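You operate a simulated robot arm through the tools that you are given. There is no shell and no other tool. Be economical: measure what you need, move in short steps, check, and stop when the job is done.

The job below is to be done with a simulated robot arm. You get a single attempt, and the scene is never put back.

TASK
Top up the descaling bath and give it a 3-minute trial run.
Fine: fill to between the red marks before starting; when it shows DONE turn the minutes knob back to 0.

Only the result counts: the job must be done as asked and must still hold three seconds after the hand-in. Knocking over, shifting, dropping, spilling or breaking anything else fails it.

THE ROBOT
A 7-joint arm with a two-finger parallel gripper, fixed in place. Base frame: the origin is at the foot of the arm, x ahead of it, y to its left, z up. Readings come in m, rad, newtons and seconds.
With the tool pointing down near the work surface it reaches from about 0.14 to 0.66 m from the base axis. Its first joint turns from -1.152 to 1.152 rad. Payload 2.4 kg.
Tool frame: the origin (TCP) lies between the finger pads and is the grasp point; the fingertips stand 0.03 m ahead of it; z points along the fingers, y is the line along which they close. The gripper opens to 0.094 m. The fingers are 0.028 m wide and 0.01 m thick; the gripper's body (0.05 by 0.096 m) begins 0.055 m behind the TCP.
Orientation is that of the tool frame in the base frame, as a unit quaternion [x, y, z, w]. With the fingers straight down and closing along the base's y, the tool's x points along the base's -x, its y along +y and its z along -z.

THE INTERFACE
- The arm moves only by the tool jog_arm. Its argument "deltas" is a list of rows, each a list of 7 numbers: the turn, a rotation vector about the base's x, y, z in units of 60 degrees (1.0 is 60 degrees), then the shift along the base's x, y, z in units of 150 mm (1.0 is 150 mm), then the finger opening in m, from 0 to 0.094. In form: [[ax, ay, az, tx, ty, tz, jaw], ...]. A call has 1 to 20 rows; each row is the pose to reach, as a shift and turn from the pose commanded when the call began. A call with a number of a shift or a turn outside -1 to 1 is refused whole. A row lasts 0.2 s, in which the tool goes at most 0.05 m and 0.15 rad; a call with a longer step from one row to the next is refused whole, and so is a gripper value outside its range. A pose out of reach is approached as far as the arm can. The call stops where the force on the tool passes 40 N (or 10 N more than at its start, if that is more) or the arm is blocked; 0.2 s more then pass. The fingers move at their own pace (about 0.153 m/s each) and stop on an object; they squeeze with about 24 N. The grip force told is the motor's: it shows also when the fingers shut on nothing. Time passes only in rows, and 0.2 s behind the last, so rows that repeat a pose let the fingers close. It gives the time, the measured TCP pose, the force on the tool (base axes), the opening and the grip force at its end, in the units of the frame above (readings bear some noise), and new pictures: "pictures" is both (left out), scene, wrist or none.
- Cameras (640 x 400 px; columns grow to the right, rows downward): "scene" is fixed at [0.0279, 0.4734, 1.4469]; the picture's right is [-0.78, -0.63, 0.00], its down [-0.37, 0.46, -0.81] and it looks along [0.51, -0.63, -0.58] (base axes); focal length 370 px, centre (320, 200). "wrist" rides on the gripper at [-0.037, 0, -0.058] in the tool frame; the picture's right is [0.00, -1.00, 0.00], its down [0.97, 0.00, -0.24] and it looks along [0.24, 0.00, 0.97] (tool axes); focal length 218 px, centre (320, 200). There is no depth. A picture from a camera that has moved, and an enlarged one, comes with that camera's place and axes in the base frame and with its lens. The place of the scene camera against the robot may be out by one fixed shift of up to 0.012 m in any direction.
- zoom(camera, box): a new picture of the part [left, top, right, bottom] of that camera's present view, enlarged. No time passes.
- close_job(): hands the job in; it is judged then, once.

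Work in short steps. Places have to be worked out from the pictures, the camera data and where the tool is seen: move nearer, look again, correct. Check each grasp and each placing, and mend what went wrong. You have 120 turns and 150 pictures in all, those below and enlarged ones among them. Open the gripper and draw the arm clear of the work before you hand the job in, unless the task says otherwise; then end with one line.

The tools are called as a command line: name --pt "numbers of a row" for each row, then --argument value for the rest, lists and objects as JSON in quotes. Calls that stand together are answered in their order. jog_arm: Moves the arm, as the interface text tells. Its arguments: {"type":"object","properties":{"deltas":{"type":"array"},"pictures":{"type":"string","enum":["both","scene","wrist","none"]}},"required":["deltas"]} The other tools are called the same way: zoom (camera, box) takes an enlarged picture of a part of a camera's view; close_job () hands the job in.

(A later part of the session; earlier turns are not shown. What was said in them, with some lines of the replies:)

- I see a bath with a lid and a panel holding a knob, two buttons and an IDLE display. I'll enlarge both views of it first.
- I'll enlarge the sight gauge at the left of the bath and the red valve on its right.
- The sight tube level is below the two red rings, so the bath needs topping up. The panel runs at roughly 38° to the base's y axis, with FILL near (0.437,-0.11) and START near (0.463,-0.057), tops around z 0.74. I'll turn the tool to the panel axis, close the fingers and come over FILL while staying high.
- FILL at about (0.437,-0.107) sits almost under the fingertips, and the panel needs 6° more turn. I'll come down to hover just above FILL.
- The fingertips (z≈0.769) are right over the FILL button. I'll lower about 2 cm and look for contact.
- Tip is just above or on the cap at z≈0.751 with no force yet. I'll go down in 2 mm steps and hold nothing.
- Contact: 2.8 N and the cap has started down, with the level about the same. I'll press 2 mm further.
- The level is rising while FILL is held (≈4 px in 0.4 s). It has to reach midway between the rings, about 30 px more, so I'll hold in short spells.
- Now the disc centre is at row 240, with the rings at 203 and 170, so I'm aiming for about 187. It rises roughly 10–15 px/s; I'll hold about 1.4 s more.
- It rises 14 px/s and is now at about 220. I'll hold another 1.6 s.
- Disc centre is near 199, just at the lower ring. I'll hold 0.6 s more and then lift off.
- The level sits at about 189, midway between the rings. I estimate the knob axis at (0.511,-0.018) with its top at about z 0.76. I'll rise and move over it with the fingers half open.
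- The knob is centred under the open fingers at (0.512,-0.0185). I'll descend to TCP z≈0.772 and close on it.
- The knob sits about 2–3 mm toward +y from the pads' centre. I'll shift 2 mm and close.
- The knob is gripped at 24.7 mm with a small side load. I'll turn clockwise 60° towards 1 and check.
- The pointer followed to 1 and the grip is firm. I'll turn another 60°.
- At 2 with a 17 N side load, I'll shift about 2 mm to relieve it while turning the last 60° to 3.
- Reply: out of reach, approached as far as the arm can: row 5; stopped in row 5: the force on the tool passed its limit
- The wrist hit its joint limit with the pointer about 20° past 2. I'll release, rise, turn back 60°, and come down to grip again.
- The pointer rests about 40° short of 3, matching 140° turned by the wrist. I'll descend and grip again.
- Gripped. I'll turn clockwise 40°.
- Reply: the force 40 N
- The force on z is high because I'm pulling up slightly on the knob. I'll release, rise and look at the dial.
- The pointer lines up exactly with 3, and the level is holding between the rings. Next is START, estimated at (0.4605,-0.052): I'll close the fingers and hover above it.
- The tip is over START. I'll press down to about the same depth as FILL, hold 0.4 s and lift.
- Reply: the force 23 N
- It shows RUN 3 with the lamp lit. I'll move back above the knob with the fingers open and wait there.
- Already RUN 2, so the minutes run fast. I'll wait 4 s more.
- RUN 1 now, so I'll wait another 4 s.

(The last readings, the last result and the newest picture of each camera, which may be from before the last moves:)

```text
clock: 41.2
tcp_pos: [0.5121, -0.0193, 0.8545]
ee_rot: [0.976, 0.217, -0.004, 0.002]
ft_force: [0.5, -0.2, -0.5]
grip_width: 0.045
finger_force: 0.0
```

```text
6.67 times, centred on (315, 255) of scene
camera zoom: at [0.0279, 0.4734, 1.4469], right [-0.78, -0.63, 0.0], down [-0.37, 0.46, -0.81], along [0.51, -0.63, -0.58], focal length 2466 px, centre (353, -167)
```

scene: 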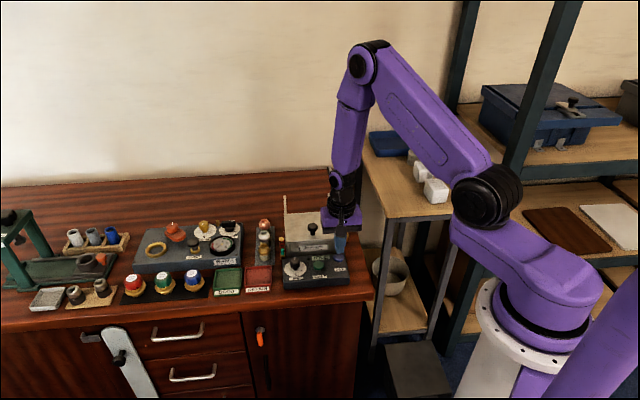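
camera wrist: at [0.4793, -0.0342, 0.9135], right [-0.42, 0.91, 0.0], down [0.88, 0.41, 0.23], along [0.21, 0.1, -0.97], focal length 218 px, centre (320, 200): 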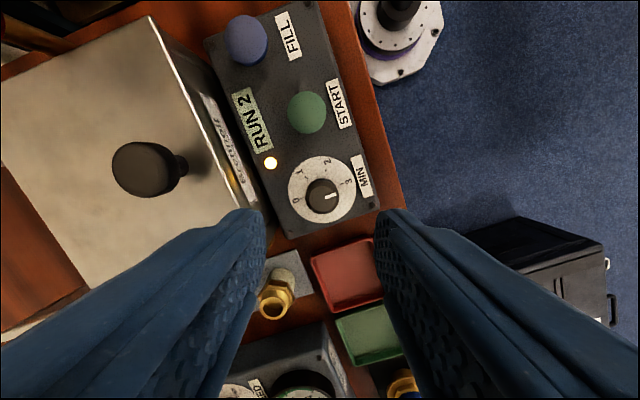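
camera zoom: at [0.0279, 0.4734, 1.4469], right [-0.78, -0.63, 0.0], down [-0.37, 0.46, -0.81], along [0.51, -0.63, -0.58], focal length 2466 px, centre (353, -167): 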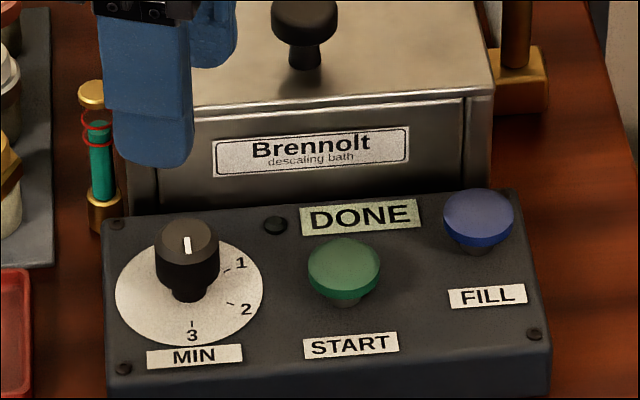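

DONE. I'll descend on the knob and grip it.

jog_arm --pt "0 0 0 0 0 -0.2 0.045" --pt "0 0 0 0 0 -0.4 0.045" --pt "0 0 0 0 0 -0.55 0.045" --pt "0 0 0 0 0 -0.55 0.045" --pt "0 0 0 0 0 -0.55 0.02" --pt "0 0 0 0 0 -0.55 0.0" --pt "0 0 0 0 0 -0.55 0.0" --pictures "wrist"

```text
clock: 42.8
tcp_pos: [0.5111, -0.0168, 0.7734]
ee_rot: [0.976, 0.217, -0.003, 0.002]
ft_force: [1.0, 5.3, -4.7]
grip_width: 0.0247
finger_force: 44.5
camera wrist: at [0.4791, -0.0328, 0.8311], right [-0.42, 0.91, 0.0], down [0.88, 0.41, 0.23], along [0.21, 0.1, -0.97], focal length 218 px, centre (320, 200)
```

wrist: 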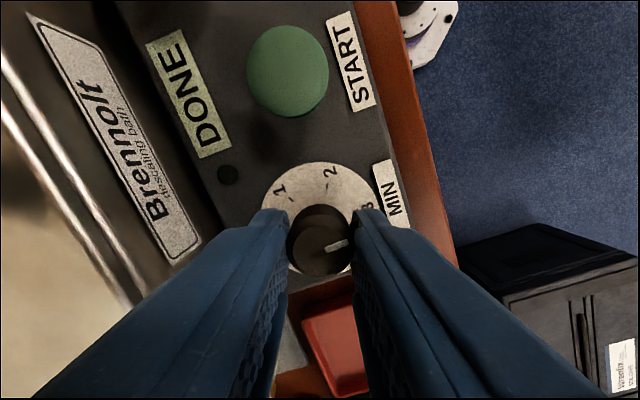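

Gripped with little side load. I'll turn counter-clockwise 60°.

jog_arm --pt "0 0 0.125 0 0.005 0 0" --pt "0 0 0.25 0 0.005 0 0" --pt "0 0 0.375 0 0.005 0 0" --pt "0 0 0.5 0 0.005 0 0" --pt "0 0 0.625 0 0.005 0 0" --pt "0 0 0.75 0 0.005 0 0" --pt "0 0 0.875 0 0.005 0 0" --pt "0 0 1.0 0 0.005 0 0" --pt "0 0 1.0 0 0.005 0 0" --pictures "wrist"

```text
clock: 44.8
tcp_pos: [0.51, -0.0157, 0.7725]
ee_rot: [0.736, 0.677, -0.003, 0.002]
ft_force: [-11.3, 9.7, 10.9]
grip_width: 0.0245
finger_force: 45.1
camera wrist: at [0.5079, -0.0529, 0.8311], right [-1.0, 0.08, 0.0], down [0.08, 0.97, 0.23], along [0.02, 0.23, -0.97], focal length 218 px, centre (320, 200)
```

wrist: 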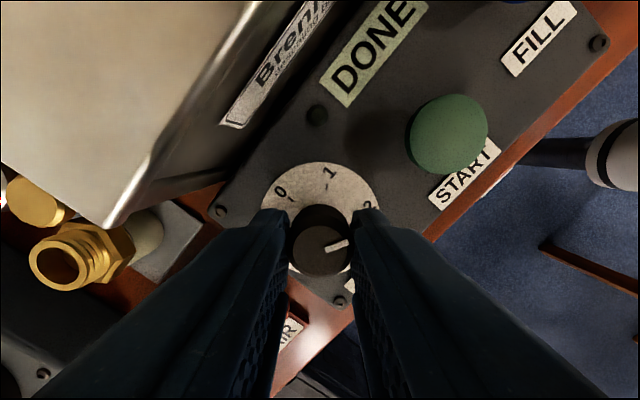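

The knob followed to 2. I'll ease the load slightly and turn another 60°.

jog_arm --pt "0 0 0.125 -0.005 0.003 -0.002 0" --pt "0 0 0.25 -0.005 0.003 -0.002 0" --pt "0 0 0.375 -0.005 0.003 -0.002 0" --pt "0 0 0.5 -0.005 0.003 -0.002 0" --pt "0 0 0.625 -0.005 0.003 -0.002 0" --pt "0 0 0.75 -0.005 0.003 -0.002 0" --pt "0 0 0.875 -0.005 0.003 -0.002 0" --pt "0 0 1.0 -0.005 0.003 -0.002 0" --pt "0 0 1.0 -0.005 0.003 -0.002 0" --pictures "wrist"

```text
clock: 46.8
tcp_pos: [0.509, -0.0176, 0.7723]
ee_rot: [0.3, 0.954, -0.001, 0.003]
ft_force: [-19.1, 0.2, 34.4]
grip_width: 0.0245
finger_force: 45.1
camera wrist: at [0.5399, -0.0382, 0.8308], right [-0.57, -0.82, 0.0], down [-0.8, 0.56, 0.23], along [-0.19, 0.13, -0.97], focal length 218 px, centre (320, 200)
```

wrist: 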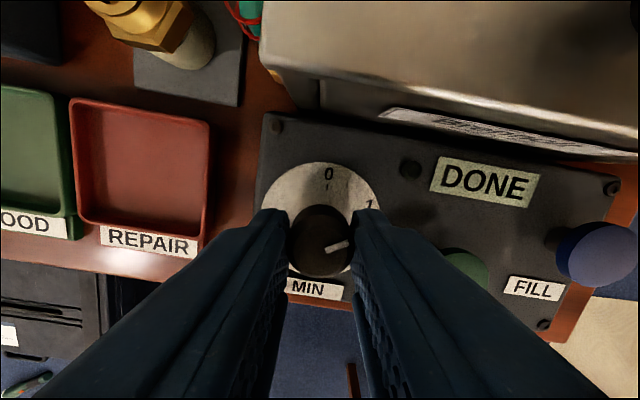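

At 1, but 34 N has built up vertically. I'll release and regrip to clear the strain before the last turn.

jog_arm --pt "0 0 0 0 0 0.003 0.04" --pt "0 0 0 0 0 0.005 0.04" --pt "0 0 0 0 0 0.005 0.04" --pt "0 0 0 0 0 0.005 0.0" --pt "0 0 0 0 0 0.005 0.0" --pictures "wrist"

```text
clock: 48.0
tcp_pos: [0.5106, -0.0176, 0.7728]
ee_rot: [0.301, 0.954, 0.0, 0.004]
ft_force: [-2.5, -9.1, 1.0]
grip_width: 0.0246
finger_force: 44.4
camera wrist: at [0.5407, -0.039, 0.8308], right [-0.57, -0.82, 0.0], down [-0.8, 0.56, 0.23], along [-0.19, 0.13, -0.97], focal length 218 px, centre (320, 200)
```

wrist: 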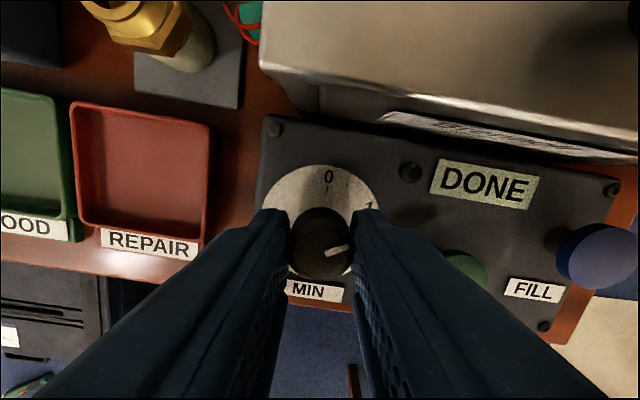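

The strain is cleared. I'll turn the final 60° to 0.

jog_arm --pt "0 0 0.125 0 -0.003 0 0" --pt "0 0 0.25 0 -0.003 0 0" --pt "0 0 0.375 0 -0.003 0 0" --pt "0 0 0.5 0 -0.003 0 0" --pt "0 0 0.625 0 -0.003 0 0" --pt "0 0 0.75 0 -0.003 0 0" --pt "0 0 0.875 0 -0.003 0 0" --pt "0 0 1.0 0 -0.003 0 0" --pt "0 0 1.0 0 -0.003 0 0" --pictures "wrist"

```text
clock: 50.0
tcp_pos: [0.5101, -0.0178, 0.7725]
ee_rot: [-0.217, 0.976, 0.002, 0.003]
ft_force: [1.5, -19.0, -31.8]
grip_width: 0.0246
finger_force: 44.7
camera wrist: at [0.5438, -0.0027, 0.8312], right [0.42, -0.91, 0.0], down [-0.88, -0.41, 0.23], along [-0.21, -0.1, -0.97], focal length 218 px, centre (320, 200)
```

wrist: 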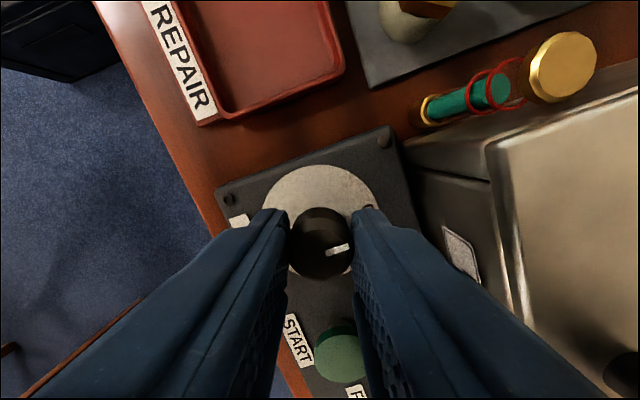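

Turned 180° in all. I'll release, rise straight up and check the dial.

jog_arm --pt "0 0 0 0 0 -0.003 0.045" --pt "0 0 0 0 0 0 0.045" --pt "0 0 0 0 0 0.15 0.045" --pt "0 0 0 0 0 0.4 0.045" --pt "0 0 0 0 0 0.7 0.045" --pt "0 0 0 0 0 1.0 0.045" --pt "0 0 0 0 0 1.0 0.045"

zoom --camera "wrist" --box '[260, 120, 420, 240]'

zoom --camera "scene" --box '[275, 225, 355, 285]'

```text
clock: 51.6
tcp_pos: [0.5109, -0.0171, 0.9237]
ee_rot: [-0.217, 0.976, 0.001, 0.004]
ft_force: [-0.3, 1.0, 0.3]
grip_width: 0.0449
finger_force: 0.0
camera wrist: at [0.544, -0.0019, 0.9818], right [0.42, -0.91, 0.0], down [-0.88, -0.41, 0.23], along [-0.21, -0.1, -0.97], focal length 218 px, centre (320, 200)
```

scene: 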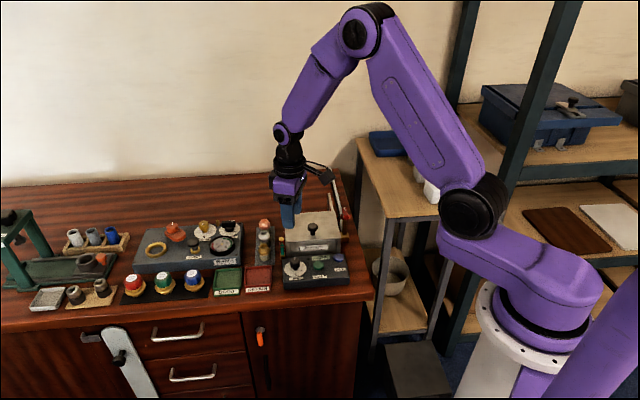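
wrist: 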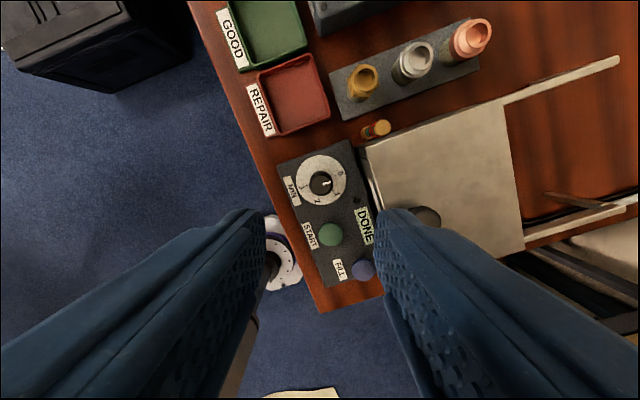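

```text
3.33 times, centred on (340, 180) of wrist
camera zoom: at [0.544, -0.0019, 0.9818], right [0.42, -0.91, 0.0], down [-0.88, -0.41, 0.23], along [-0.21, -0.1, -0.97], focal length 728 px, centre (253, 267)
```

zoom: 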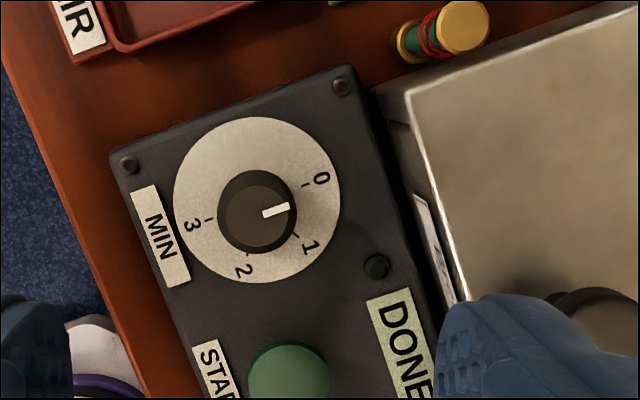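

```text
6.67 times, centred on (315, 255) of scene
camera zoom: at [0.0279, 0.4734, 1.4469], right [-0.78, -0.63, 0.0], down [-0.37, 0.46, -0.81], along [0.51, -0.63, -0.58], focal length 2466 px, centre (353, -167)
```

zoom: 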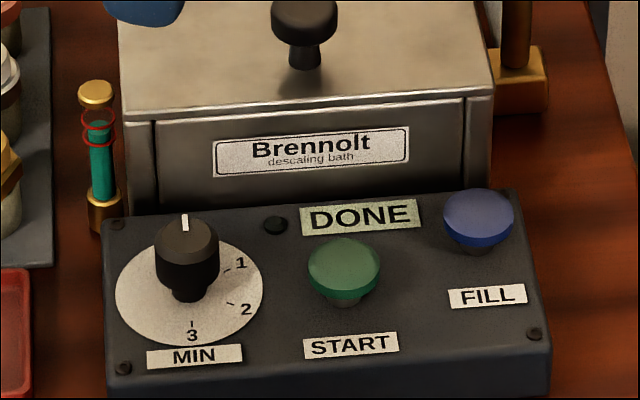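

The pointer is on 0, the panel shows DONE, and the level is still between the rings. I'll draw the arm clear and open the gripper.

jog_arm --pt "0 0 0 -0.1 0 0.25 0.07" --pt "0 0 0 -0.3 0 0.5 0.09" --pt "0 0 0 -0.5 0 0.7 0.09" --pt "0 0 0 -0.5 0 0.7 0.09" --pictures "scene"

```text
clock: 52.6
tcp_pos: [0.4372, -0.0181, 1.0289]
ee_rot: [-0.216, 0.976, 0.002, 0.004]
ft_force: [-0.1, -0.8, -0.1]
grip_width: 0.0901
finger_force: 0.0
```

scene: 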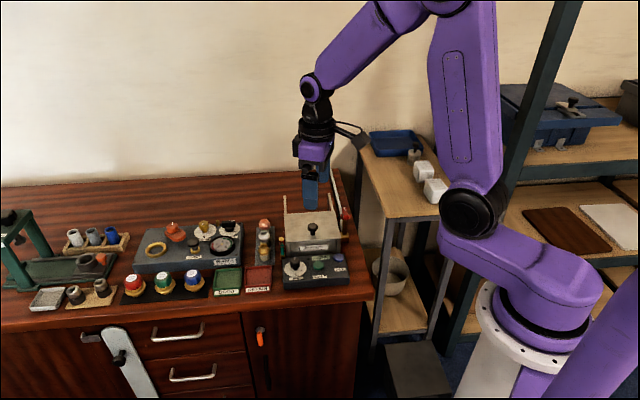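

The arm is clear and the scene is undisturbed, so I'm handing the job in.

close_job

```text
The job is handed in.
```

I filled the bath to between the red marks, ran it for 3 minutes until it showed DONE, and turned the minutes knob back to 0. The arm is clear with the gripper open.
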